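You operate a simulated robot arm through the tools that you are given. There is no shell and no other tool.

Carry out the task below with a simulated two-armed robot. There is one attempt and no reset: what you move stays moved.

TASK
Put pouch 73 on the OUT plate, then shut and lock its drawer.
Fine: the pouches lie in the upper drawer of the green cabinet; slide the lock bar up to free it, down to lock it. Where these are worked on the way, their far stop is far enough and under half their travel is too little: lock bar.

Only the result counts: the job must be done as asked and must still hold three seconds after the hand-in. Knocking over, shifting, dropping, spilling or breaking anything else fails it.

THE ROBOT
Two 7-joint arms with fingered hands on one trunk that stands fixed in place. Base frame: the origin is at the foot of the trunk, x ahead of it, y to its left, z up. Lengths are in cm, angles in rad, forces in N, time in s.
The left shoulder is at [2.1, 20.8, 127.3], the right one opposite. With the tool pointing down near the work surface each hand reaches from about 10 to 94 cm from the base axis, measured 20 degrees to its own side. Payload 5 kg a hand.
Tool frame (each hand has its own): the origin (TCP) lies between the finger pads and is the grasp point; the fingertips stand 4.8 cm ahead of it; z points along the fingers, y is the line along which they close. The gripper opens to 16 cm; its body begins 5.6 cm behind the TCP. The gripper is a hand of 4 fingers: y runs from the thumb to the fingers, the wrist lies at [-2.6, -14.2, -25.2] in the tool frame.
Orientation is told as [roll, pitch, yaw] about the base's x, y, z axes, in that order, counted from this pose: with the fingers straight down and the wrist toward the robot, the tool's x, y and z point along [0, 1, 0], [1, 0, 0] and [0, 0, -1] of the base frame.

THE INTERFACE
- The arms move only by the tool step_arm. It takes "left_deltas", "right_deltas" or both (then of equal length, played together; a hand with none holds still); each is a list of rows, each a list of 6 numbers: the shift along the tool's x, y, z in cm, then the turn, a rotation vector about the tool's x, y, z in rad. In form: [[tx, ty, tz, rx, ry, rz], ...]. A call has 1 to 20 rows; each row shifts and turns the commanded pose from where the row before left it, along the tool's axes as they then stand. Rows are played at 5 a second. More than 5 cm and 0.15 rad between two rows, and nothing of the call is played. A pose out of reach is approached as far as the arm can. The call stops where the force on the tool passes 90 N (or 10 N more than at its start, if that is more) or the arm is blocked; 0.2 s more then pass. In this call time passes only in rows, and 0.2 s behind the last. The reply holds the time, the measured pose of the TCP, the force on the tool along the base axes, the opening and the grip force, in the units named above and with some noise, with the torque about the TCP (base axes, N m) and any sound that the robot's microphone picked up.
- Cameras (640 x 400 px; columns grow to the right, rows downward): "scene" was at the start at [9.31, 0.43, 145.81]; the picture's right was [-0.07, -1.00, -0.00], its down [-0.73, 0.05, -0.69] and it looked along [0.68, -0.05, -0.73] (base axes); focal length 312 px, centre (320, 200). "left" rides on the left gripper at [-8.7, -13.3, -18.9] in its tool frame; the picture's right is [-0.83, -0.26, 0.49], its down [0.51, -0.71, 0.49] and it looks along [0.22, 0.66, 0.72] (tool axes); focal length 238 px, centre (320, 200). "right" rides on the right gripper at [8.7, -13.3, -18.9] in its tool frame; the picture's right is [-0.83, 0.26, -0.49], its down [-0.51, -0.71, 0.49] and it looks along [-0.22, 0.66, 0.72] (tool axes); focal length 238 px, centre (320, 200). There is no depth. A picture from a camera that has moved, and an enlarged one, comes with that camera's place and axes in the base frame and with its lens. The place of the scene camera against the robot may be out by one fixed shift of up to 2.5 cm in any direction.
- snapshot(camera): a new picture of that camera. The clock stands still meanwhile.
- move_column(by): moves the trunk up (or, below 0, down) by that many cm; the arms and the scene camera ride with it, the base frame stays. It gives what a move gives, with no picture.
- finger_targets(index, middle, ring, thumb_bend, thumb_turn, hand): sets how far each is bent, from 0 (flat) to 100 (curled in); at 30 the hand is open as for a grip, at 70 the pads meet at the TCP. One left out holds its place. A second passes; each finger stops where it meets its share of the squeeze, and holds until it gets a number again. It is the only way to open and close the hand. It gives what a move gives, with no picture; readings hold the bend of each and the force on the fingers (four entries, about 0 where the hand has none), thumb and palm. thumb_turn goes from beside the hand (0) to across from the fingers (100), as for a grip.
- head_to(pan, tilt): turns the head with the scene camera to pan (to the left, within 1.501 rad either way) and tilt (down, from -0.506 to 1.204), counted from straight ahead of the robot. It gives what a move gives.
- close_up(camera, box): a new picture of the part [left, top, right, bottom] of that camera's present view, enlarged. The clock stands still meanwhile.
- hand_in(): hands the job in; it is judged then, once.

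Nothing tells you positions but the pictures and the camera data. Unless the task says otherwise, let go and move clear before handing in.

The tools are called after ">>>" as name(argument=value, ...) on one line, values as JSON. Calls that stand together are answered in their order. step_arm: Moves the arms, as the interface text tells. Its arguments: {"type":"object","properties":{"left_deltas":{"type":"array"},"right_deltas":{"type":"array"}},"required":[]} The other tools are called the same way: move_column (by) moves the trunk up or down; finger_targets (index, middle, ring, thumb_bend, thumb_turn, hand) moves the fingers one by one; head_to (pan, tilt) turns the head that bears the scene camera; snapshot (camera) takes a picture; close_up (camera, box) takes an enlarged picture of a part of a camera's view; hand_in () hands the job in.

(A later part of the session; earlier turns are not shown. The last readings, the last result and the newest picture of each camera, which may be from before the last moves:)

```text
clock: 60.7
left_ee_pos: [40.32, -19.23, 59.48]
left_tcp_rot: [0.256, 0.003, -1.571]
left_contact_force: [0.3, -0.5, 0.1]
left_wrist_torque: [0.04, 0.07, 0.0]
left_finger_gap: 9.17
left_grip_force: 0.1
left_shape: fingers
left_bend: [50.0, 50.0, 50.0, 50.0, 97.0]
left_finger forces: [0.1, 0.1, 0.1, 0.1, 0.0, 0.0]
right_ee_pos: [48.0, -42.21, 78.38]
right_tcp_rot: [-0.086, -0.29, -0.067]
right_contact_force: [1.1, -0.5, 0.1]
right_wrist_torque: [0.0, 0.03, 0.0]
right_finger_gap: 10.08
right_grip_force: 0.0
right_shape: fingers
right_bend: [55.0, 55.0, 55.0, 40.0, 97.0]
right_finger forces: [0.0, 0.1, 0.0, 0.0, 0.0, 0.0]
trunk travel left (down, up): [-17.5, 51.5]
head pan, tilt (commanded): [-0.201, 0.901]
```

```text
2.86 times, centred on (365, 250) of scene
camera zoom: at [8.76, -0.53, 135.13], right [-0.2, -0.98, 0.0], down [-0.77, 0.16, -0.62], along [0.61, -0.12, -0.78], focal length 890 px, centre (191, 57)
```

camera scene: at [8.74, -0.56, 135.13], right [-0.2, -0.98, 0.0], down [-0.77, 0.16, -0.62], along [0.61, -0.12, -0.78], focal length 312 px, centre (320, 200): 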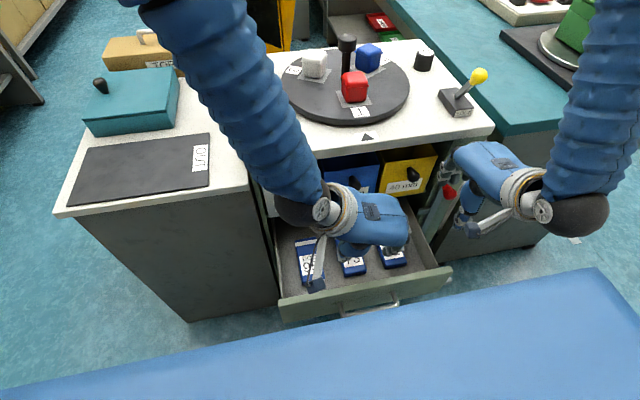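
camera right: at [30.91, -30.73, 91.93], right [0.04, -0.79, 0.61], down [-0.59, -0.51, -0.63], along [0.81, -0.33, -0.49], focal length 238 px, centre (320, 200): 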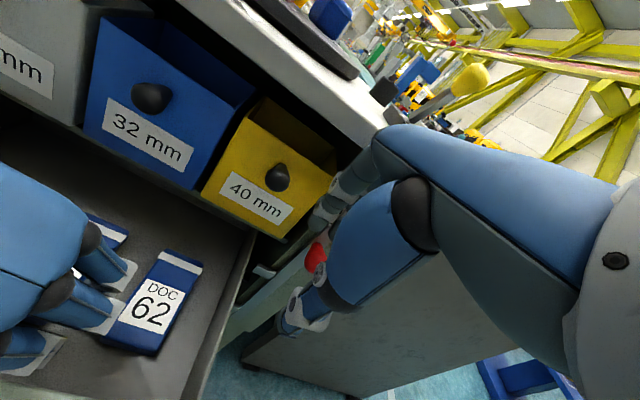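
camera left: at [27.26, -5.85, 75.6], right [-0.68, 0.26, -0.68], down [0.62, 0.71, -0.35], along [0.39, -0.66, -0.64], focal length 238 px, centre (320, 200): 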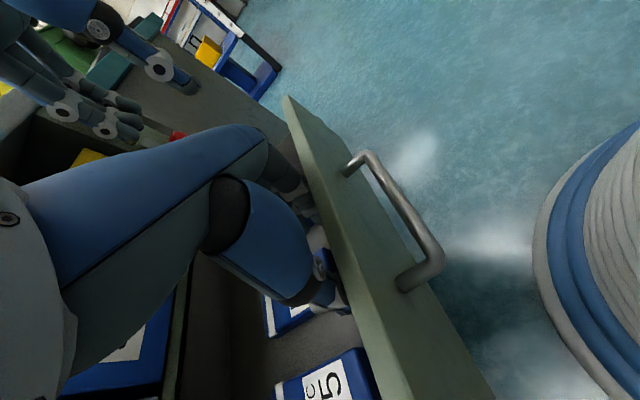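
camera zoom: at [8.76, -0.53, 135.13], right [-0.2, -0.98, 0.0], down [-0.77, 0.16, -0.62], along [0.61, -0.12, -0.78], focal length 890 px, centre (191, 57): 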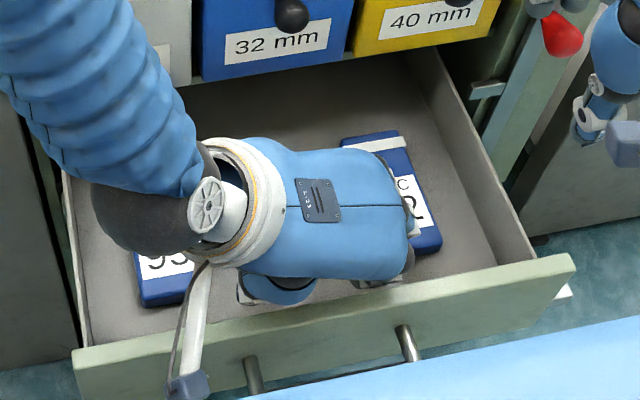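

No contact. Now I slide the hand forward 7 cm so the grip is over the pouch's middle, still just above it.

>>> step_arm(left_deltas=[[2.32, 0, 0.62, 0, 0, 0], [2.32, 0, 0.62, 0, 0, 0], [2.32, 0, 0.62, 0, 0, 0]])

>>> snapshot(camera="left")

>>> snapshot(camera="right")

>>> snapshot(camera="scene")

```text
clock: 61.5
left_ee_pos: [47.74, -19.19, 59.86]
left_tcp_rot: [0.256, 0.002, -1.572]
left_contact_force: [-1.0, 1.2, -0.8]
left_wrist_torque: [-0.03, -0.04, -0.01]
left_finger_gap: 9.15
left_grip_force: 0.0
left_shape: fingers
left_bend: [50.0, 50.0, 50.0, 50.0, 97.0]
left_finger forces: [0.0, 0.0, 0.0, 0.0, 0.1, 0.0]
right_ee_pos: [48.12, -42.23, 78.33]
right_tcp_rot: [-0.087, -0.289, -0.067]
right_contact_force: [0.1, 0.2, -0.3]
right_wrist_torque: [0.01, -0.01, -0.01]
right_finger_gap: 10.07
right_grip_force: 0.1
right_shape: fingers
right_bend: [55.0, 55.0, 55.0, 40.0, 97.0]
right_finger forces: [0.0, 0.0, 0.0, 0.0, 0.0, 0.0]
trunk travel left (down, up): [-17.5, 51.5]
head pan, tilt (commanded): [-0.201, 0.901]
```

```text
taken
camera left: at [34.49, -5.88, 75.88], right [-0.68, 0.26, -0.68], down [0.62, 0.71, -0.35], along [0.39, -0.66, -0.64], focal length 238 px, centre (320, 200)
```

left: 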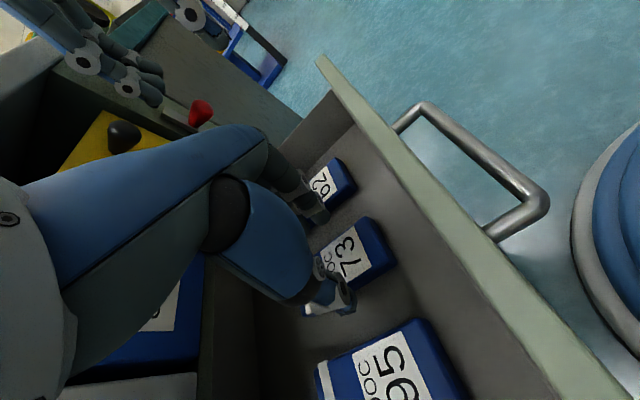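

```text
taken
camera right: at [30.92, -30.73, 91.93], right [0.04, -0.79, 0.61], down [-0.59, -0.51, -0.63], along [0.81, -0.33, -0.49], focal length 238 px, centre (320, 200)
```

right: 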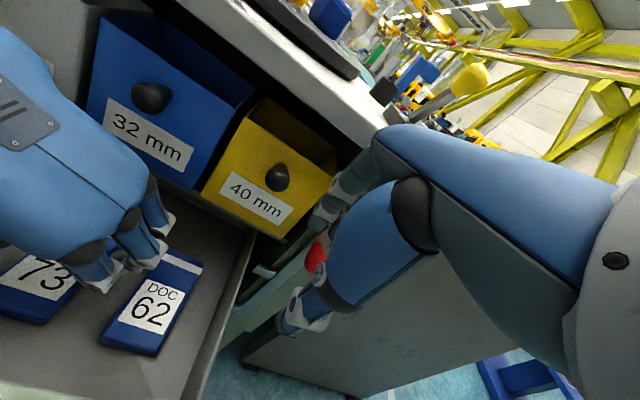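

```text
taken
camera scene: at [8.77, -0.52, 135.13], right [-0.2, -0.98, 0.0], down [-0.77, 0.16, -0.62], along [0.61, -0.12, -0.78], focal length 312 px, centre (320, 200)
```

scene: 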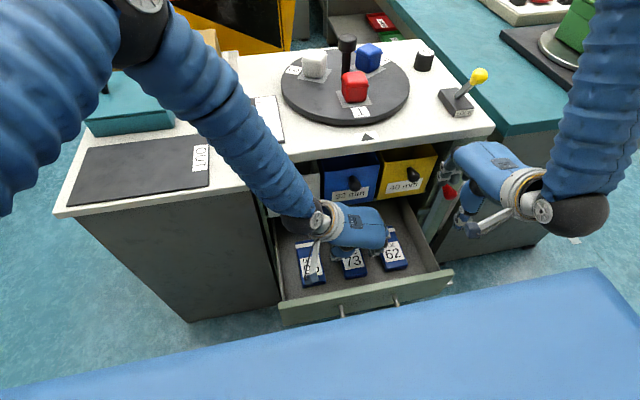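

>>> close_up(camera="left", box=[250, 140, 450, 360])

>>> close_up(camera="right", box=[0, 160, 220, 370])

```text
1.82 times, centred on (350, 250) of left
camera zoom: at [34.49, -5.88, 75.88], right [-0.68, 0.26, -0.68], down [0.62, 0.71, -0.35], along [0.39, -0.66, -0.64], focal length 433 px, centre (266, 109)
```

zoom: 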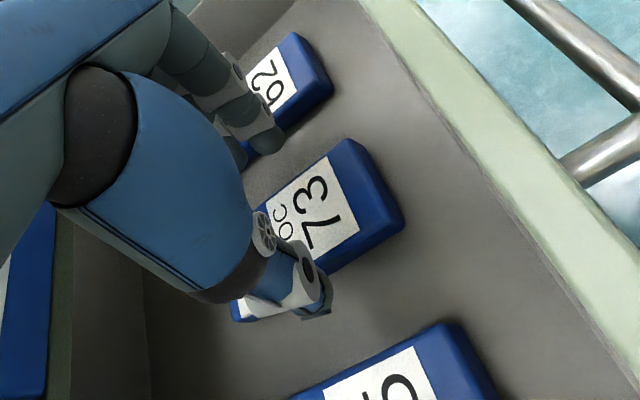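

```text
1.90 times, centred on (110, 265) of right
camera zoom: at [30.92, -30.73, 91.93], right [0.04, -0.79, 0.61], down [-0.59, -0.51, -0.63], along [0.81, -0.33, -0.49], focal length 454 px, centre (720, 76)
```

zoom: 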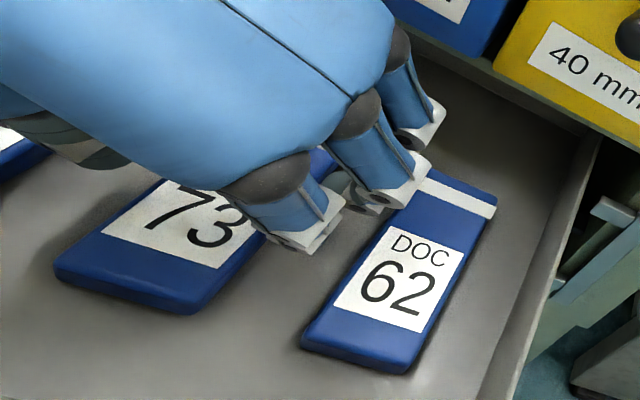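

Index and thumb sit over the gaps on either side of pouch 73. I'll narrow the fingers slightly and lower in 1 cm steps, checking for contact each time.

>>> finger_targets(hand="left", index=52, middle=53, ring=50, thumb_bend=50)

>>> step_arm(left_deltas=[[-0.26, -0.1, 0.97, 0, 0, 0], [-0.26, -0.1, 0.97, 0, 0, 0]])

>>> close_up(camera="left", box=[250, 140, 450, 360])

>>> close_up(camera="right", box=[0, 160, 220, 370])

```text
clock: 62.5
left_ee_pos: [47.69, -19.26, 59.94]
left_tcp_rot: [0.255, -0.002, -1.571]
left_contact_force: [0.3, 0.7, 0.4]
left_wrist_torque: [-0.02, 0.01, -0.03]
left_finger_gap: 8.78
left_grip_force: 0.0
left_shape: fingers
left_bend: [52.0, 53.0, 50.0, 50.0, 97.0]
left_finger forces: [0.0, 0.0, 0.1, 0.0, 0.0, 0.0]
right_ee_pos: [48.15, -42.07, 78.26]
right_tcp_rot: [-0.088, -0.291, -0.068]
right_contact_force: [0.4, 0.0, -0.5]
right_wrist_torque: [0.02, -0.02, 0.0]
right_finger_gap: 10.08
right_grip_force: 0.1
right_shape: fingers
right_bend: [55.0, 55.0, 55.0, 40.0, 97.0]
right_finger forces: [0.0, 0.1, 0.1, 0.1, 0.0, 0.0]
trunk travel left (down, up): [-17.5, 51.5]
head pan, tilt (commanded): [-0.201, 0.901]
```

```text
clock: 63.1
left_ee_pos: [47.42, -18.88, 57.8]
left_tcp_rot: [0.258, 0.0, -1.573]
left_contact_force: [0.5, -0.5, 0.7]
left_wrist_torque: [0.01, 0.05, -0.03]
left_finger_gap: 8.8
left_grip_force: 0.1
left_shape: fingers
left_bend: [52.0, 53.0, 50.0, 50.0, 97.0]
left_finger forces: [0.0, 0.0, 0.1, 0.1, 0.1, 0.0]
right_ee_pos: [48.09, -42.19, 78.5]
right_tcp_rot: [-0.088, -0.289, -0.066]
right_contact_force: [0.0, 0.1, -0.2]
right_wrist_torque: [-0.04, 0.0, -0.01]
right_finger_gap: 10.06
right_grip_force: 0.1
right_shape: fingers
right_bend: [55.0, 55.0, 55.0, 40.0, 97.0]
right_finger forces: [0.1, 0.1, 0.1, 0.0, 0.0, 0.0]
trunk travel left (down, up): [-17.5, 51.5]
head pan, tilt (commanded): [-0.201, 0.901]
```

```text
1.82 times, centred on (350, 250) of left
camera zoom: at [34.32, -5.56, 73.93], right [-0.68, 0.26, -0.68], down [0.61, 0.71, -0.35], along [0.39, -0.66, -0.64], focal length 433 px, centre (266, 109)
```

zoom: 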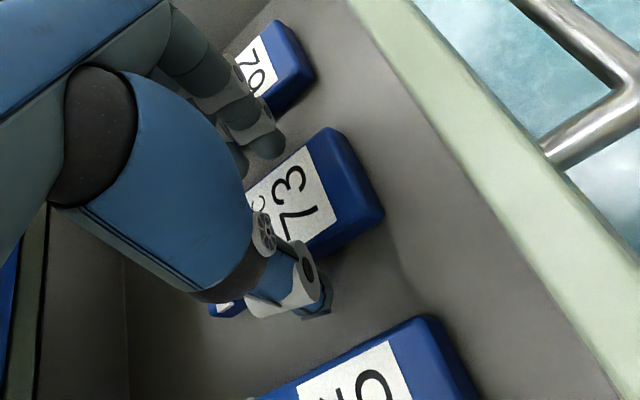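

```text
1.90 times, centred on (110, 265) of right
camera zoom: at [30.89, -30.74, 91.94], right [0.04, -0.79, 0.61], down [-0.59, -0.51, -0.63], along [0.81, -0.33, -0.48], focal length 454 px, centre (720, 76)
```

zoom: 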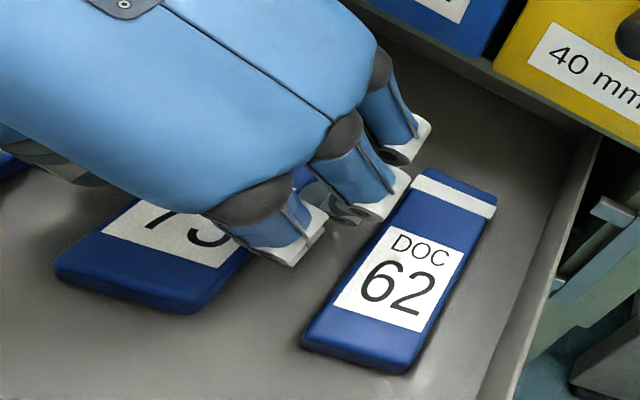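

No contact yet, and clearance to pouch 62 looks good. Two more 0.8 cm steps down.

>>> step_arm(left_deltas=[[-0.2, 0, 0.78, 0, 0, 0], [-0.2, 0, 0.78, 0, 0, 0]])

>>> close_up(camera="left", box=[250, 140, 450, 360])

>>> close_up(camera="right", box=[0, 160, 220, 370])

```text
clock: 63.7
left_ee_pos: [47.38, -19.03, 56.42]
left_tcp_rot: [0.259, -0.004, -1.571]
left_contact_force: [-0.1, 1.3, 20.3]
left_wrist_torque: [-1.07, 0.07, -0.01]
left_finger_gap: 8.64
left_grip_force: 10.6
left_shape: fingers
left_bend: [53.0, 53.0, 50.0, 50.0, 97.0]
left_finger forces: [21.4, 0.1, 0.0, 0.1, 0.0, 0.0]
right_ee_pos: [48.08, -42.06, 78.55]
right_tcp_rot: [-0.088, -0.29, -0.066]
right_contact_force: [-0.2, -0.5, -0.1]
right_wrist_torque: [-0.02, 0.0, 0.01]
right_finger_gap: 10.08
right_grip_force: 0.0
right_shape: fingers
right_bend: [55.0, 55.0, 55.0, 40.0, 97.0]
right_finger forces: [0.0, 0.0, 0.1, 0.0, 0.0, 0.0]
trunk travel left (down, up): [-17.5, 51.5]
head pan, tilt (commanded): [-0.201, 0.901]
```

```text
1.82 times, centred on (350, 250) of left
camera zoom: at [34.27, -5.67, 72.37], right [-0.68, 0.26, -0.69], down [0.62, 0.71, -0.35], along [0.4, -0.66, -0.64], focal length 433 px, centre (266, 109)
```

zoom: 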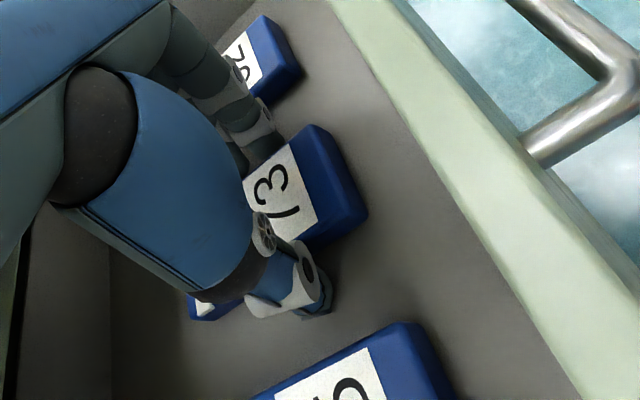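

```text
1.90 times, centred on (110, 265) of right
camera zoom: at [30.81, -30.7, 92.02], right [0.04, -0.79, 0.61], down [-0.59, -0.51, -0.63], along [0.81, -0.33, -0.48], focal length 454 px, centre (720, 76)
```

zoom: 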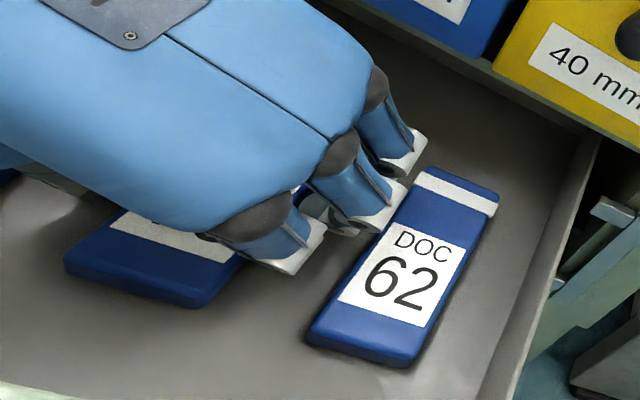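

The index finger met something (20 N upward) – either the pouch's edge or the floor. I'll look closer before doing anything.

>>> close_up(camera="left", box=[320, 170, 420, 260])

>>> close_up(camera="right", box=[60, 210, 180, 310])

```text
4.44 times, centred on (370, 215) of left
camera zoom: at [34.27, -5.67, 72.37], right [-0.68, 0.26, -0.69], down [0.62, 0.71, -0.35], along [0.4, -0.66, -0.64], focal length 1059 px, centre (98, 133)
```

zoom: 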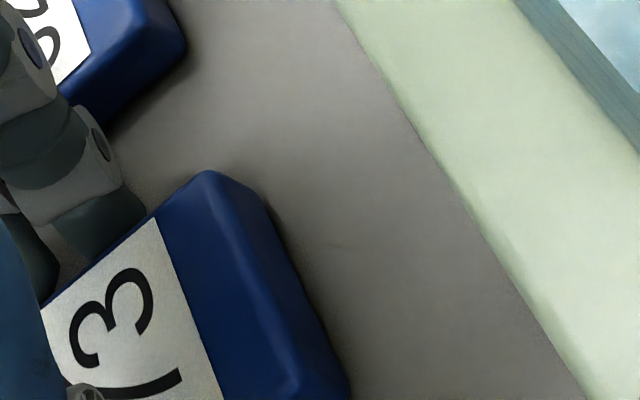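

```text
4.00 times, centred on (120, 260) of right
camera zoom: at [30.81, -30.7, 92.02], right [0.04, -0.79, 0.61], down [-0.59, -0.51, -0.63], along [0.81, -0.33, -0.48], focal length 953 px, centre (1120, -40)
```

zoom: 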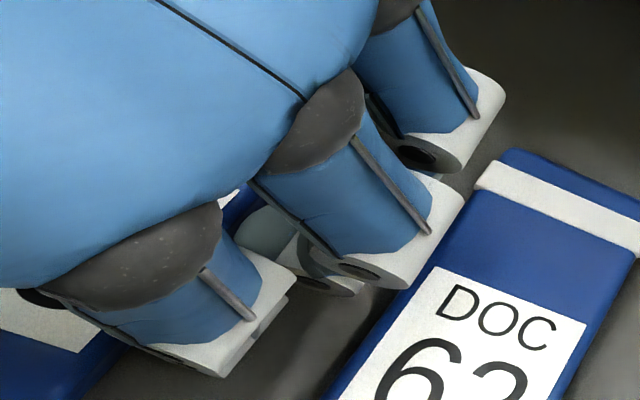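

The fingertip disappears behind the pouch's edge, so it is in the gap and touching the drawer floor. I'll lift 0.5 cm and close thumb, index and middle on the pouch.

>>> step_arm(left_deltas=[[0.13, 0, -0.5, 0, 0, 0]])

>>> finger_targets(hand="left", index=64, middle=64, thumb_bend=64)

>>> close_up(camera="left", box=[250, 140, 450, 360])

>>> close_up(camera="right", box=[0, 160, 220, 370])

```text
clock: 64.1
left_ee_pos: [47.31, -18.95, 56.82]
left_tcp_rot: [0.254, 0.001, -1.573]
left_contact_force: [-0.6, -0.1, 0.9]
left_wrist_torque: [0.01, 0.0, 0.0]
left_finger_gap: 8.76
left_grip_force: 0.2
left_shape: fingers
left_bend: [52.0, 53.0, 50.0, 50.0, 97.0]
left_finger forces: [0.1, 0.1, 0.0, 0.0, 0.0, 0.1]
right_ee_pos: [48.1, -42.15, 78.42]
right_tcp_rot: [-0.087, -0.29, -0.066]
right_contact_force: [-0.2, -0.5, 0.4]
right_wrist_torque: [0.01, 0.0, 0.03]
right_finger_gap: 10.1
right_grip_force: 0.1
right_shape: fingers
right_bend: [55.0, 55.0, 55.0, 40.0, 97.0]
right_finger forces: [0.0, 0.0, 0.0, 0.0, 0.0, 0.0]
trunk travel left (down, up): [-17.5, 51.5]
head pan, tilt (commanded): [-0.201, 0.901]
```

```text
clock: 65.1
left_ee_pos: [47.4, -19.04, 56.75]
left_tcp_rot: [0.256, 0.0, -1.572]
left_contact_force: [-0.3, -0.2, 0.1]
left_wrist_torque: [0.04, -0.05, -0.01]
left_finger_gap: 7.16
left_grip_force: 17.4
left_shape: fingers
left_bend: [57.0, 58.0, 50.0, 56.0, 97.0]
left_finger forces: [9.2, 7.9, 0.0, 0.0, 17.0, 0.0]
right_ee_pos: [48.12, -42.01, 78.4]
right_tcp_rot: [-0.087, -0.29, -0.066]
right_contact_force: [0.0, 0.7, 0.4]
right_wrist_torque: [0.01, -0.01, 0.0]
right_finger_gap: 10.09
right_grip_force: 0.0
right_shape: fingers
right_bend: [55.0, 55.0, 55.0, 40.0, 97.0]
right_finger forces: [0.0, 0.0, 0.0, 0.1, 0.0, 0.0]
trunk travel left (down, up): [-17.5, 51.5]
head pan, tilt (commanded): [-0.201, 0.901]
```

```text
1.82 times, centred on (350, 250) of left
camera zoom: at [34.26, -5.67, 72.85], right [-0.68, 0.26, -0.68], down [0.62, 0.71, -0.35], along [0.39, -0.66, -0.64], focal length 433 px, centre (266, 109)
```

zoom: 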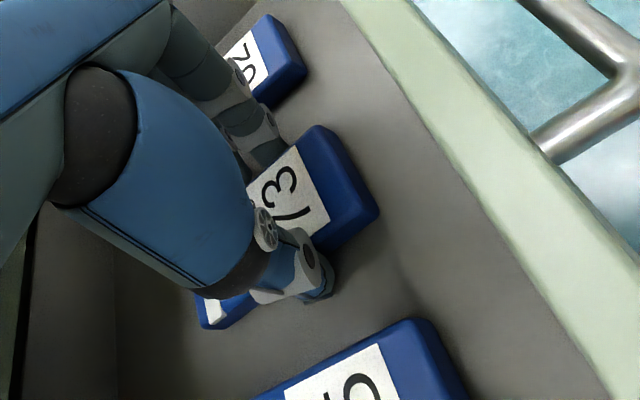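

```text
1.90 times, centred on (110, 265) of right
camera zoom: at [30.88, -30.74, 91.94], right [0.04, -0.79, 0.61], down [-0.59, -0.51, -0.63], along [0.81, -0.33, -0.48], focal length 454 px, centre (720, 76)
```

zoom: 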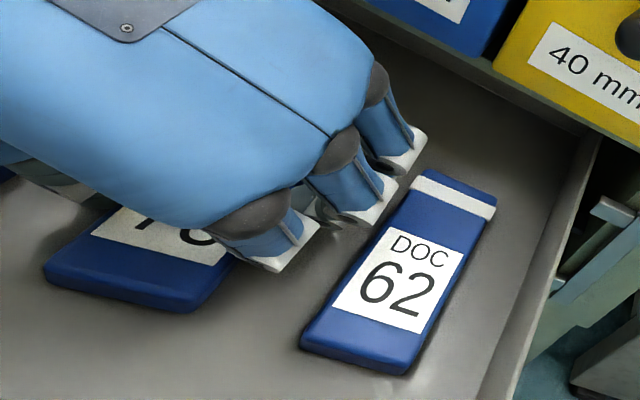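

The pouch is held firmly and evenly (17 N). I'll squeeze slightly more, lift 2.5 cm, then shift back toward the robot before rising past the bin knobs.

>>> finger_targets(hand="left", index=67, middle=67, thumb_bend=67)

>>> step_arm(left_deltas=[[0.13, 0, -0.48, 0, 0, 0], [0.26, 0, -0.97, 0, 0, 0], [0.26, 0, -0.97, 0, 0, 0]])

>>> snapshot(camera="left")

>>> snapshot(camera="right")

```text
clock: 66.1
left_ee_pos: [47.37, -19.14, 56.81]
left_tcp_rot: [0.257, 0.0, -1.573]
left_contact_force: [-0.1, -0.3, 0.3]
left_wrist_torque: [0.05, -0.07, -0.04]
left_finger_gap: 7.14
left_grip_force: 19.6
left_shape: fingers
left_bend: [56.0, 58.0, 50.0, 58.0, 96.0]
left_finger forces: [9.7, 9.5, 0.0, 0.1, 19.1, 0.0]
right_ee_pos: [48.02, -42.24, 78.39]
right_tcp_rot: [-0.087, -0.291, -0.066]
right_contact_force: [0.2, 0.5, 0.2]
right_wrist_torque: [0.02, 0.01, -0.01]
right_finger_gap: 10.09
right_grip_force: 0.1
right_shape: fingers
right_bend: [55.0, 55.0, 55.0, 40.0, 97.0]
right_finger forces: [0.1, 0.0, 0.1, 0.0, 0.0, 0.0]
trunk travel left (down, up): [-17.5, 51.5]
head pan, tilt (commanded): [-0.201, 0.901]
```

```text
clock: 66.9
left_ee_pos: [47.46, -19.18, 59.24]
left_tcp_rot: [0.256, 0.0, -1.573]
left_contact_force: [-0.7, 0.2, -1.7]
left_wrist_torque: [0.04, 0.0, -0.02]
left_finger_gap: 7.13
left_grip_force: 18.8
left_shape: fingers
left_bend: [56.0, 58.0, 50.0, 58.0, 96.0]
left_finger forces: [10.0, 8.5, 0.0, 0.1, 18.7, 0.0]
right_ee_pos: [48.14, -42.24, 78.36]
right_tcp_rot: [-0.087, -0.29, -0.066]
right_contact_force: [-0.5, 0.2, 0.0]
right_wrist_torque: [0.02, 0.0, 0.02]
right_finger_gap: 10.07
right_grip_force: 0.1
right_shape: fingers
right_bend: [55.0, 55.0, 55.0, 40.0, 97.0]
right_finger forces: [0.1, 0.1, 0.0, 0.0, 0.0, 0.0]
trunk travel left (down, up): [-17.5, 51.5]
head pan, tilt (commanded): [-0.201, 0.901]
```

```text
taken
camera left: at [34.31, -5.76, 75.32], right [-0.68, 0.26, -0.68], down [0.61, 0.71, -0.35], along [0.39, -0.66, -0.64], focal length 238 px, centre (320, 200)
```

left: 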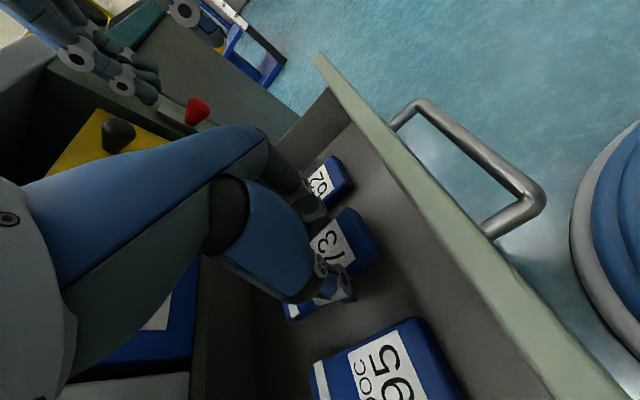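

```text
taken
camera right: at [30.88, -30.74, 91.95], right [0.04, -0.79, 0.61], down [-0.59, -0.51, -0.63], along [0.81, -0.33, -0.48], focal length 238 px, centre (320, 200)
```

right: 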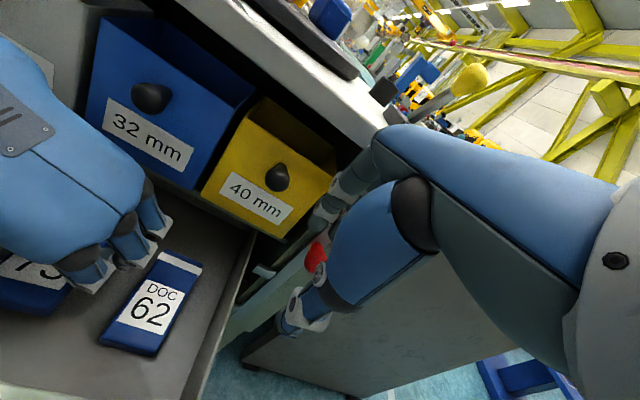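

The pouch came up with the hand (about 0.2 kg). Now back 5 cm, then straight up.

>>> step_arm(left_deltas=[[-2.42, 0, -0.64, 0, 0, 0], [-2.42, 0, -0.64, 0, 0, 0], [0.51, 0, -1.93, 0, 0, 0], [0.51, 0, -1.93, 0, 0, 0], [0.51, 0, -1.93, 0, 0, 0], [0.51, 0, -1.93, 0, 0, 0]])

>>> snapshot(camera="left")

>>> snapshot(camera="scene")

```text
clock: 68.3
left_ee_pos: [42.18, -19.39, 67.46]
left_tcp_rot: [0.257, 0.002, -1.572]
left_contact_force: [-0.6, -1.5, -1.3]
left_wrist_torque: [0.0, -0.06, 0.03]
left_finger_gap: 7.14
left_grip_force: 18.8
left_shape: fingers
left_bend: [56.0, 58.0, 50.0, 58.0, 96.0]
left_finger forces: [10.1, 8.3, 0.0, 0.1, 18.5, 0.0]
right_ee_pos: [48.03, -42.22, 78.4]
right_tcp_rot: [-0.086, -0.289, -0.066]
right_contact_force: [-1.2, 0.0, -0.1]
right_wrist_torque: [-0.04, -0.01, -0.02]
right_finger_gap: 10.08
right_grip_force: 0.1
right_shape: fingers
right_bend: [55.0, 55.0, 55.0, 40.0, 97.0]
right_finger forces: [0.0, 0.0, 0.1, 0.0, 0.0, 0.0]
trunk travel left (down, up): [-17.5, 51.5]
head pan, tilt (commanded): [-0.201, 0.901]
```

```text
taken
camera left: at [29.11, -6.02, 83.41], right [-0.68, 0.26, -0.68], down [0.62, 0.71, -0.35], along [0.39, -0.66, -0.64], focal length 238 px, centre (320, 200)
```

left: 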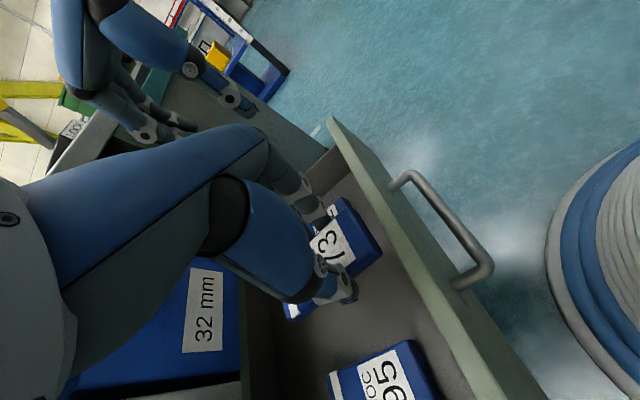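

```text
taken
camera scene: at [8.69, -0.54, 135.14], right [-0.2, -0.98, 0.0], down [-0.77, 0.16, -0.62], along [0.61, -0.12, -0.78], focal length 312 px, centre (320, 200)
```

scene: 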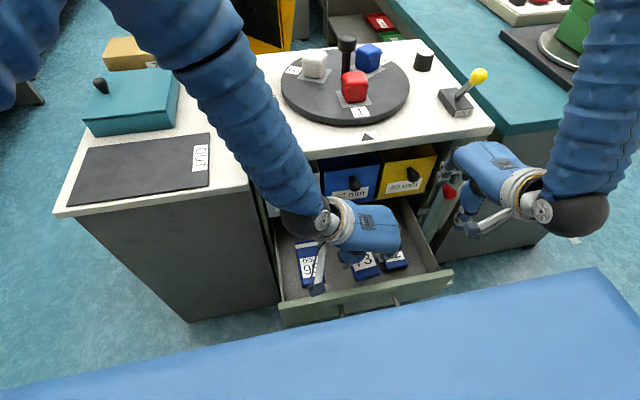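

Pouch 73 is held clear of the drawer. The OUT plate works out at x≈61–80, y≈14–45, z≈79 (its table is lower than the cabinet top). I'll raise the pouch above cabinet-top height next.

>>> step_arm(left_deltas=[[0.78, 0, -2.95, 0, 0, 0], [0.78, 0, -2.95, 0, 0, 0], [0.78, 0, -2.95, 0, 0, 0], [0.78, 0, -2.95, 0, 0, 0], [0.78, 0, -2.95, 0, 0, 0], [0.78, 0, -2.95, 0, 0, 0], [0.78, 0, -2.95, 0, 0, 0], [0.78, 0, -2.95, 0, 0, 0], [0.78, 0, -2.95, 0, 0, 0], [0.78, 0, -2.95, 0, 0, 0]])

>>> snapshot(camera="scene")

>>> snapshot(camera="left")

```text
clock: 70.5
left_ee_pos: [42.27, -18.9, 97.85]
left_tcp_rot: [0.253, 0.002, -1.572]
left_contact_force: [-1.3, -0.5, -1.4]
left_wrist_torque: [-0.08, -0.08, 0.01]
left_finger_gap: 7.13
left_grip_force: 18.1
left_shape: fingers
left_bend: [56.0, 58.0, 50.0, 58.0, 96.0]
left_finger forces: [10.1, 8.4, 0.0, 0.1, 18.5, 0.0]
right_ee_pos: [47.98, -42.13, 78.36]
right_tcp_rot: [-0.087, -0.291, -0.065]
right_contact_force: [-0.8, 0.1, -0.1]
right_wrist_torque: [0.0, -0.03, -0.02]
right_finger_gap: 10.1
right_grip_force: 0.0
right_shape: fingers
right_bend: [55.0, 55.0, 55.0, 40.0, 97.0]
right_finger forces: [0.0, 0.2, 0.0, 0.0, 0.0, 0.0]
trunk travel left (down, up): [-17.5, 51.5]
head pan, tilt (commanded): [-0.201, 0.901]
```

```text
taken
camera scene: at [8.66, -0.5, 135.14], right [-0.2, -0.98, 0.0], down [-0.77, 0.16, -0.62], along [0.61, -0.12, -0.78], focal length 312 px, centre (320, 200)
```

scene: 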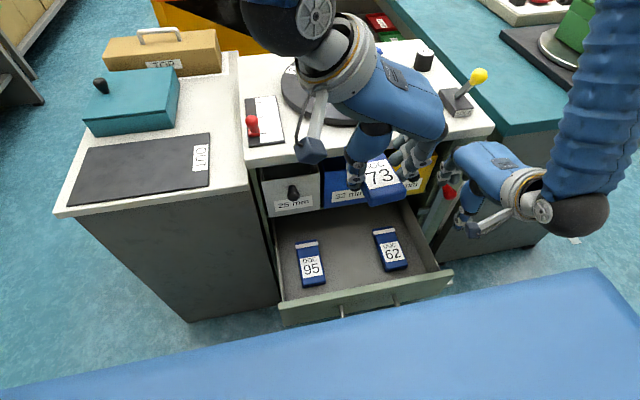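

```text
taken
camera left: at [29.13, -5.67, 114.01], right [-0.68, 0.26, -0.68], down [0.61, 0.71, -0.35], along [0.39, -0.66, -0.65], focal length 238 px, centre (320, 200)
```

left: 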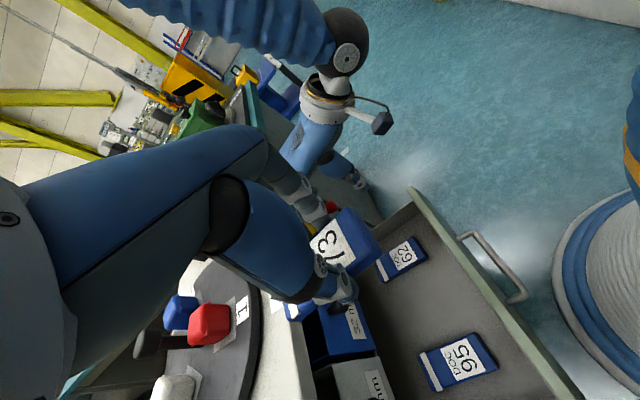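

Pouch 73 is secure; 95 and 62 are undisturbed. Now I carry it left, in front of the cabinet, toward the OUT plate.

>>> step_arm(left_deltas=[[0.2, -3.6, 0.05, 0, 0, 0], [0.2, -3.6, 0.05, 0, 0, 0], [0.2, -3.6, 0.05, 0, 0, 0], [0.2, -3.6, 0.05, 0, 0, 0], [0.2, -3.6, 0.05, 0, 0, 0], [0.2, -3.6, 0.05, 0, 0, 0], [0.2, -3.6, 0.05, 0, 0, 0], [0.2, -3.6, 0.05, 0, 0, 0], [0.2, -3.6, 0.05, 0, 0, 0], [0.2, -3.6, 0.05, 0, 0, 0]])

>>> snapshot(camera="scene")

```text
clock: 72.7
left_ee_pos: [44.36, 17.0, 97.93]
left_tcp_rot: [0.256, 0.0, -1.576]
left_contact_force: [0.3, 0.1, -1.7]
left_wrist_torque: [-0.06, -0.02, -0.01]
left_finger_gap: 7.13
left_grip_force: 18.2
left_shape: fingers
left_bend: [56.0, 58.0, 50.0, 58.0, 96.0]
left_finger forces: [10.2, 8.3, 0.1, 0.1, 18.4, 0.0]
right_ee_pos: [48.09, -41.97, 78.47]
right_tcp_rot: [-0.088, -0.29, -0.067]
right_contact_force: [-0.7, -0.1, 0.2]
right_wrist_torque: [-0.05, -0.01, -0.06]
right_finger_gap: 10.07
right_grip_force: 0.0
right_shape: fingers
right_bend: [55.0, 55.0, 55.0, 40.0, 97.0]
right_finger forces: [0.0, 0.0, 0.0, 0.1, 0.0, 0.1]
trunk travel left (down, up): [-17.5, 51.5]
head pan, tilt (commanded): [-0.201, 0.901]
```

```text
taken
camera scene: at [8.67, -0.37, 135.14], right [-0.2, -0.98, 0.0], down [-0.77, 0.16, -0.62], along [0.61, -0.12, -0.78], focal length 312 px, centre (320, 200)
```

scene: 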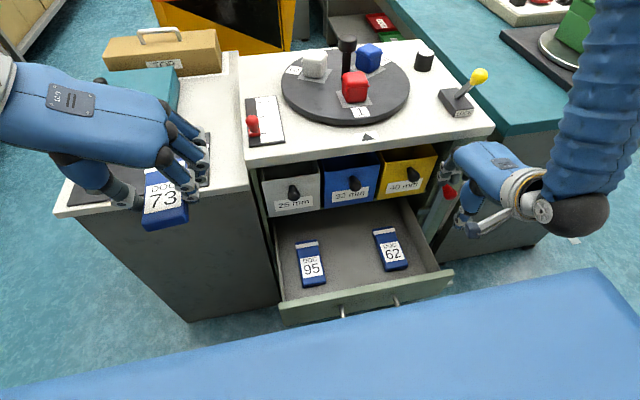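

>>> step_arm(left_deltas=[[3.12, -1.79, 0.82, 0, 0, 0], [3.12, -1.79, 0.82, 0, 0, 0], [3.12, -1.79, 0.82, 0, 0, 0], [3.12, -1.79, 0.82, 0, 0, 0], [3.12, -1.79, 0.82, 0, 0, 0], [3.12, -1.79, 0.82, 0, 0, 0], [3.12, -1.79, 0.82, 0, 0, 0]])

>>> head_to(pan=0.3, tilt=0.75)

>>> snapshot(camera="scene")

>>> snapshot(camera="left")

```text
clock: 74.3
left_ee_pos: [67.01, 29.57, 97.61]
left_tcp_rot: [0.253, -0.001, -1.573]
left_contact_force: [0.1, 0.1, -1.0]
left_wrist_torque: [-0.05, 0.02, 0.0]
left_finger_gap: 7.13
left_grip_force: 19.1
left_shape: fingers
left_bend: [56.0, 58.0, 50.0, 58.0, 96.0]
left_finger forces: [10.1, 8.3, 0.0, 0.0, 18.3, 0.0]
right_ee_pos: [48.24, -42.18, 78.48]
right_tcp_rot: [-0.087, -0.29, -0.066]
right_contact_force: [-0.2, 0.0, 0.4]
right_wrist_torque: [-0.02, 0.05, -0.01]
right_finger_gap: 10.08
right_grip_force: 0.0
right_shape: fingers
right_bend: [55.0, 55.0, 55.0, 40.0, 97.0]
right_finger forces: [0.1, 0.0, 0.1, 0.0, 0.0, 0.0]
trunk travel left (down, up): [-17.5, 51.5]
head pan, tilt (commanded): [-0.201, 0.901]
```

```text
clock: 75.3
left_ee_pos: [67.04, 29.56, 97.8]
left_tcp_rot: [0.257, -0.001, -1.574]
left_contact_force: [0.2, -0.3, -1.2]
left_wrist_torque: [0.02, 0.0, 0.01]
left_finger_gap: 7.12
left_grip_force: 18.6
left_shape: fingers
left_bend: [56.0, 58.0, 50.0, 58.0, 96.0]
left_finger forces: [10.1, 8.2, 0.0, 0.0, 18.4, 0.0]
right_ee_pos: [48.11, -42.07, 78.34]
right_tcp_rot: [-0.087, -0.289, -0.067]
right_contact_force: [0.0, 1.3, 0.1]
right_wrist_torque: [0.03, -0.01, 0.01]
right_finger_gap: 10.1
right_grip_force: 0.0
right_shape: fingers
right_bend: [55.0, 55.0, 55.0, 40.0, 97.0]
right_finger forces: [0.1, 0.0, 0.1, 0.0, 0.2, 0.0]
trunk travel left (down, up): [-17.5, 51.5]
head pan, tilt (commanded): [0.3, 0.75]
```

```text
taken
camera scene: at [9.24, 3.45, 136.33], right [0.29, -0.96, 0.0], down [-0.65, -0.2, -0.73], along [0.7, 0.22, -0.68], focal length 312 px, centre (320, 200)
```

scene: 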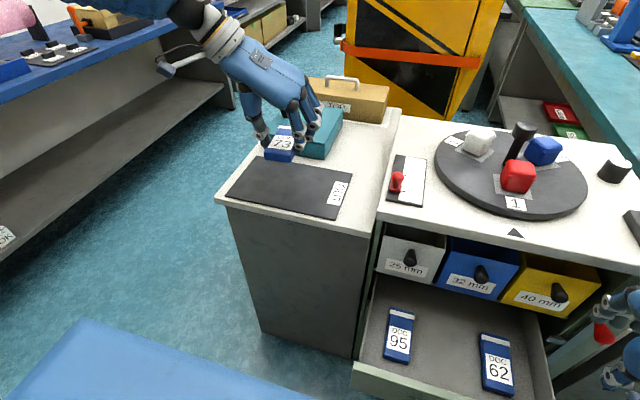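

```text
taken
camera left: at [53.92, 42.93, 113.73], right [-0.68, 0.26, -0.68], down [0.62, 0.71, -0.35], along [0.39, -0.66, -0.64], focal length 238 px, centre (320, 200)
```

left: 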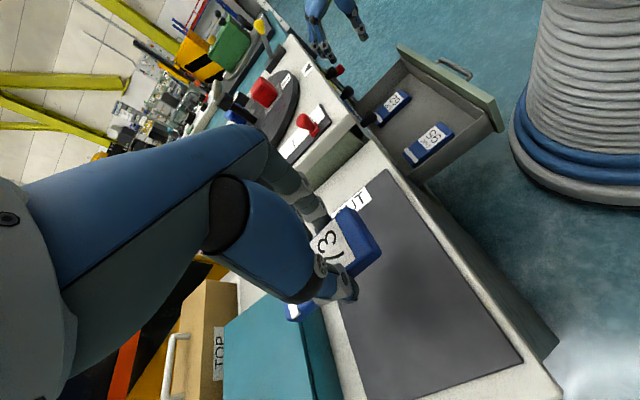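

Refined: the plate is at z≈80.5, x≈59.5–77.5, y≈14–44. I'll shift back 2 cm to centre the pouch and lower it to just above the plate.

>>> step_arm(left_deltas=[[-1.05, 0, 2.13, 0, 0, 0], [-1.05, 0, 2.13, 0, 0, 0], [-1.05, 0, 2.13, 0, 0, 0], [-1.05, 0, 2.13, 0, 0, 0]])

>>> snapshot(camera="left")

>>> close_up(camera="scene", box=[200, 90, 400, 240])

```text
clock: 76.3
left_ee_pos: [65.31, 29.36, 88.51]
left_tcp_rot: [0.256, 0.001, -1.572]
left_contact_force: [1.0, 0.6, -0.7]
left_wrist_torque: [-0.03, 0.08, 0.03]
left_finger_gap: 7.12
left_grip_force: 17.9
left_shape: fingers
left_bend: [56.0, 58.0, 50.0, 58.0, 96.0]
left_finger forces: [10.1, 8.2, 0.1, 0.0, 18.6, 0.1]
right_ee_pos: [48.22, -42.2, 78.42]
right_tcp_rot: [-0.088, -0.289, -0.068]
right_contact_force: [0.9, 0.0, 0.5]
right_wrist_torque: [-0.05, -0.02, 0.01]
right_finger_gap: 10.09
right_grip_force: 0.0
right_shape: fingers
right_bend: [55.0, 55.0, 55.0, 40.0, 97.0]
right_finger forces: [0.0, 0.1, 0.1, 0.1, 0.1, 0.0]
trunk travel left (down, up): [-17.5, 51.5]
head pan, tilt (commanded): [0.3, 0.75]
```

```text
taken
camera left: at [52.26, 42.74, 104.55], right [-0.68, 0.26, -0.68], down [0.61, 0.71, -0.35], along [0.39, -0.66, -0.64], focal length 238 px, centre (320, 200)
```

left: 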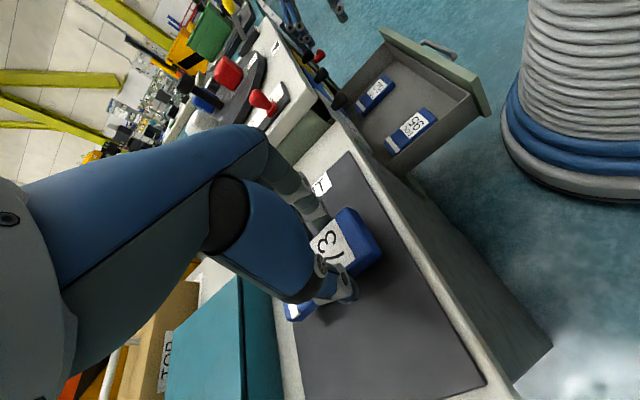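

```text
2.67 times, centred on (300, 165) of scene
camera zoom: at [9.29, 3.49, 136.32], right [0.3, -0.96, 0.0], down [-0.65, -0.2, -0.73], along [0.7, 0.22, -0.68], focal length 831 px, centre (373, 293)
```

zoom: 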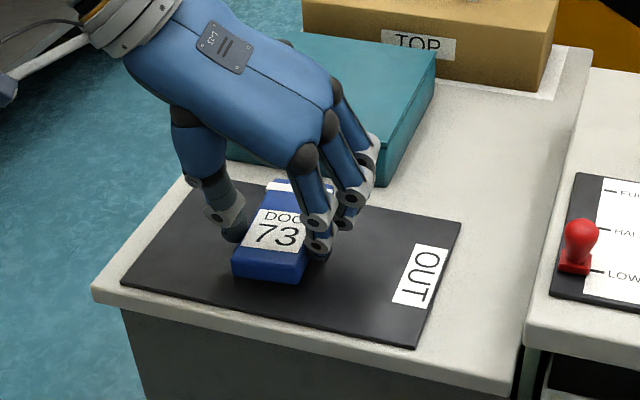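

The pouch hovers over the middle of the plate, clear of the teal box. I'll lower it gently until it touches.

>>> step_arm(left_deltas=[[-0.18, 0, 0.68, 0, 0, 0], [-0.13, 0, 0.48, 0, 0, 0]])

>>> close_up(camera="scene", box=[220, 120, 340, 210])

```text
clock: 76.9
left_ee_pos: [65.29, 29.34, 87.33]
left_tcp_rot: [0.255, -0.001, -1.573]
left_contact_force: [0.0, -0.4, 0.3]
left_wrist_torque: [-0.01, 0.07, -0.02]
left_finger_gap: 7.14
left_grip_force: 18.4
left_shape: fingers
left_bend: [56.0, 58.0, 50.0, 58.0, 96.0]
left_finger forces: [10.1, 8.1, 0.0, 0.0, 18.3, 0.0]
right_ee_pos: [48.11, -42.09, 78.41]
right_tcp_rot: [-0.087, -0.289, -0.066]
right_contact_force: [-0.1, 1.1, 0.9]
right_wrist_torque: [-0.02, -0.01, 0.03]
right_finger_gap: 10.09
right_grip_force: 0.1
right_shape: fingers
right_bend: [55.0, 55.0, 55.0, 40.0, 97.0]
right_finger forces: [0.0, 0.0, 0.0, 0.0, 0.1, 0.1]
trunk travel left (down, up): [-17.5, 51.5]
head pan, tilt (commanded): [0.3, 0.75]
```

```text
4.44 times, centred on (280, 165) of scene
camera zoom: at [9.25, 3.45, 136.33], right [0.3, -0.96, 0.0], down [-0.65, -0.2, -0.73], along [0.7, 0.22, -0.68], focal length 1384 px, centre (498, 356)
```

zoom: 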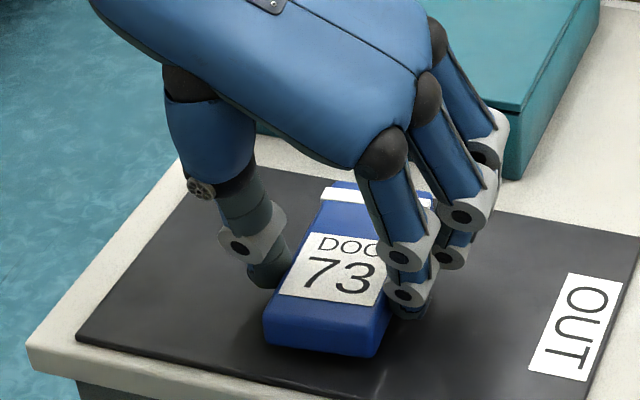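

Force is near zero now, so it's about to touch. A little lower.

>>> step_arm(left_deltas=[[-0.08, 0, 0.3, 0, 0, 0]])

>>> step_arm(left_deltas=[[-0.06, 0, 0.25, 0, 0, 0]])

```text
clock: 77.3
left_ee_pos: [65.35, 29.31, 87.14]
left_tcp_rot: [0.257, 0.001, -1.572]
left_contact_force: [0.1, -0.2, -1.3]
left_wrist_torque: [-0.01, 0.02, 0.0]
left_finger_gap: 7.13
left_grip_force: 17.8
left_shape: fingers
left_bend: [56.0, 58.0, 50.0, 58.0, 96.0]
left_finger forces: [10.0, 8.3, 0.0, 0.1, 18.5, 0.0]
right_ee_pos: [48.14, -42.15, 78.32]
right_tcp_rot: [-0.086, -0.29, -0.067]
right_contact_force: [0.4, 0.0, -0.1]
right_wrist_torque: [-0.05, -0.01, 0.0]
right_finger_gap: 10.09
right_grip_force: 0.0
right_shape: fingers
right_bend: [55.0, 55.0, 55.0, 40.0, 97.0]
right_finger forces: [0.1, 0.1, 0.0, 0.0, 0.0, 0.0]
trunk travel left (down, up): [-17.5, 51.5]
head pan, tilt (commanded): [0.3, 0.75]
```

```text
clock: 77.7
left_ee_pos: [65.27, 29.43, 86.81]
left_tcp_rot: [0.258, 0.0, -1.572]
left_contact_force: [0.3, 0.7, 0.0]
left_wrist_torque: [-0.01, 0.02, 0.01]
left_finger_gap: 7.13
left_grip_force: 18.2
left_shape: fingers
left_bend: [56.0, 58.0, 50.0, 58.0, 96.0]
left_finger forces: [10.1, 8.2, 0.0, 0.1, 18.5, 0.0]
right_ee_pos: [48.05, -42.18, 78.51]
right_tcp_rot: [-0.087, -0.289, -0.066]
right_contact_force: [-0.4, 0.0, 0.1]
right_wrist_torque: [0.01, -0.03, -0.03]
right_finger_gap: 10.09
right_grip_force: 0.1
right_shape: fingers
right_bend: [55.0, 55.0, 55.0, 40.0, 97.0]
right_finger forces: [0.0, 0.0, 0.0, 0.0, 0.1, 0.1]
trunk travel left (down, up): [-17.5, 51.5]
head pan, tilt (commanded): [0.3, 0.75]
```

Not touching yet (noise-level forces). Continuing in small steps.

>>> step_arm(left_deltas=[[-0.08, 0, 0.3, 0, 0, 0], [-0.05, 0, 0.2, 0, 0, 0]])

>>> close_up(camera="scene", box=[220, 120, 340, 210])

```text
clock: 78.3
left_ee_pos: [65.27, 29.4, 86.59]
left_tcp_rot: [0.26, 0.0, -1.572]
left_contact_force: [-3.4, 0.8, 11.5]
left_wrist_torque: [0.42, 0.03, 0.07]
left_finger_gap: 7.11
left_grip_force: 20.6
left_shape: fingers
left_bend: [56.0, 58.0, 50.0, 59.0, 96.0]
left_finger forces: [10.3, 9.5, 0.0, 0.0, 20.3, 0.0]
right_ee_pos: [48.0, -42.23, 78.48]
right_tcp_rot: [-0.089, -0.289, -0.066]
right_contact_force: [0.9, -0.1, -0.3]
right_wrist_torque: [-0.03, 0.01, 0.03]
right_finger_gap: 10.08
right_grip_force: 0.2
right_shape: fingers
right_bend: [55.0, 55.0, 55.0, 40.0, 97.0]
right_finger forces: [0.0, 0.0, 0.0, 0.1, 0.0, 0.1]
trunk travel left (down, up): [-17.5, 51.5]
head pan, tilt (commanded): [0.3, 0.75]
```

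```text
4.44 times, centred on (280, 165) of scene
camera zoom: at [9.16, 3.43, 136.35], right [0.3, -0.96, 0.0], down [-0.65, -0.2, -0.73], along [0.7, 0.22, -0.68], focal length 1384 px, centre (498, 356)
```

zoom: 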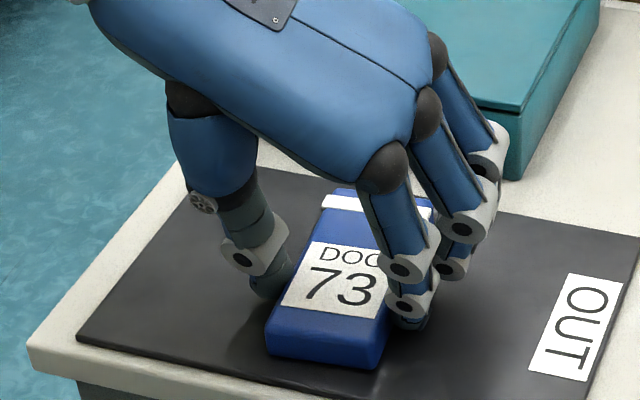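

The pouch rests on the plate (11 N upward). I'll open the hand and check that it stays put.

>>> finger_targets(hand="left", index=50, middle=50, ring=48, thumb_bend=48)

>>> close_up(camera="scene", box=[220, 120, 340, 210])

```text
clock: 79.3
left_ee_pos: [65.3, 29.35, 86.43]
left_tcp_rot: [0.256, -0.001, -1.574]
left_contact_force: [0.6, -0.8, -0.3]
left_wrist_torque: [0.01, 0.02, -0.01]
left_finger_gap: 9.46
left_grip_force: 0.0
left_shape: fingers
left_bend: [50.0, 50.0, 48.0, 48.0, 97.0]
left_finger forces: [0.0, 0.0, 0.0, 0.1, 0.0, 0.0]
right_ee_pos: [48.07, -42.06, 78.31]
right_tcp_rot: [-0.089, -0.29, -0.066]
right_contact_force: [0.3, 1.0, 0.6]
right_wrist_torque: [0.01, 0.0, -0.01]
right_finger_gap: 10.1
right_grip_force: 0.0
right_shape: fingers
right_bend: [55.0, 55.0, 55.0, 40.0, 97.0]
right_finger forces: [0.0, 0.0, 0.0, 0.1, 0.0, 0.1]
trunk travel left (down, up): [-17.5, 51.5]
head pan, tilt (commanded): [0.3, 0.75]
```

```text
4.44 times, centred on (280, 165) of scene
camera zoom: at [9.25, 3.46, 136.33], right [0.3, -0.96, 0.0], down [-0.65, -0.2, -0.73], along [0.7, 0.22, -0.68], focal length 1384 px, centre (498, 356)
```

zoom: 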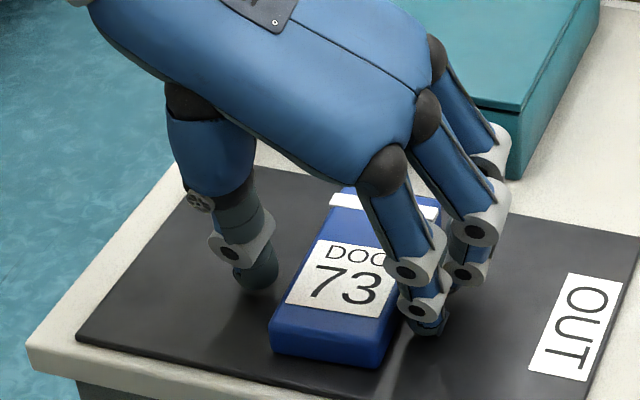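

Released cleanly. I'll open the fingers a bit more and lift straight up.

>>> finger_targets(hand="left", index=45, middle=45, ring=45)

>>> step_arm(left_deltas=[[0.26, 0, -0.97, 0, 0, 0], [0.51, 0, -1.93, 0, 0, 0], [0.64, 0, -2.42, 0, 0, 0], [0.78, 0, -2.95, 0, 0, 0], [0.78, 0, -2.95, 0, 0, 0], [0.78, 0, -2.95, 0, 0, 0]])

>>> snapshot(camera="scene")

>>> snapshot(camera="left")

```text
clock: 80.3
left_ee_pos: [65.3, 29.26, 86.31]
left_tcp_rot: [0.255, 0.001, -1.572]
left_contact_force: [-0.6, 0.3, 0.1]
left_wrist_torque: [0.0, 0.03, 0.01]
left_finger_gap: 10.46
left_grip_force: 0.0
left_shape: fingers
left_bend: [45.0, 45.0, 45.0, 48.0, 97.0]
left_finger forces: [0.0, 0.1, 0.1, 0.1, 0.0, 0.0]
right_ee_pos: [48.12, -42.18, 78.39]
right_tcp_rot: [-0.086, -0.289, -0.067]
right_contact_force: [-0.5, -0.6, -0.6]
right_wrist_torque: [-0.04, 0.01, -0.01]
right_finger_gap: 10.08
right_grip_force: 0.1
right_shape: fingers
right_bend: [55.0, 55.0, 55.0, 40.0, 97.0]
right_finger forces: [0.0, 0.0, 0.0, 0.1, 0.0, 0.0]
trunk travel left (down, up): [-17.5, 51.5]
head pan, tilt (commanded): [0.3, 0.75]
```

```text
clock: 81.7
left_ee_pos: [65.14, 29.31, 101.36]
left_tcp_rot: [0.254, 0.001, -1.573]
left_contact_force: [-0.5, -0.4, -0.7]
left_wrist_torque: [0.0, -0.07, 0.0]
left_finger_gap: 10.46
left_grip_force: 0.1
left_shape: fingers
left_bend: [45.0, 45.0, 45.0, 48.0, 97.0]
left_finger forces: [0.0, 0.1, 0.0, 0.0, 0.1, 0.1]
right_ee_pos: [48.01, -42.24, 78.41]
right_tcp_rot: [-0.088, -0.29, -0.066]
right_contact_force: [-0.4, -0.8, -0.7]
right_wrist_torque: [0.0, -0.06, 0.01]
right_finger_gap: 10.06
right_grip_force: 0.0
right_shape: fingers
right_bend: [55.0, 55.0, 55.0, 40.0, 97.0]
right_finger forces: [0.1, 0.1, 0.0, 0.0, 0.1, 0.1]
trunk travel left (down, up): [-17.5, 51.5]
head pan, tilt (commanded): [0.3, 0.75]
```

```text
taken
camera scene: at [9.17, 3.41, 136.34], right [0.3, -0.96, 0.0], down [-0.65, -0.2, -0.73], along [0.7, 0.22, -0.68], focal length 312 px, centre (320, 200)
```

scene: 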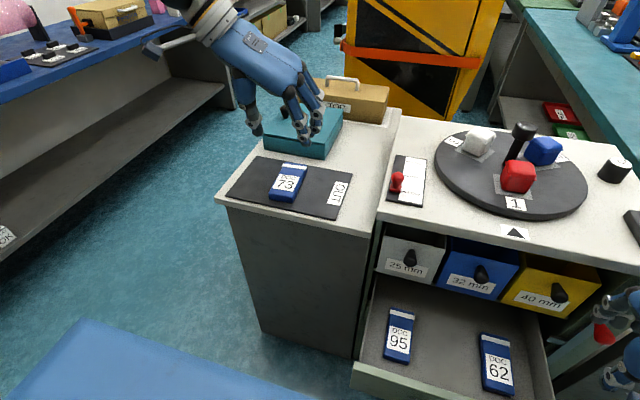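

```text
taken
camera left: at [52.01, 42.7, 117.34], right [-0.68, 0.26, -0.68], down [0.61, 0.71, -0.35], along [0.39, -0.66, -0.64], focal length 238 px, centre (320, 200)
```

left: 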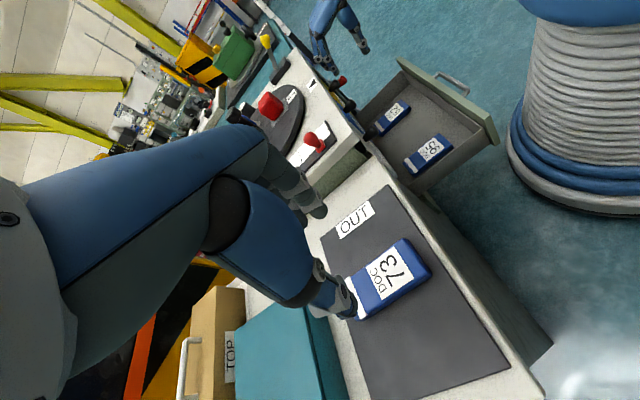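

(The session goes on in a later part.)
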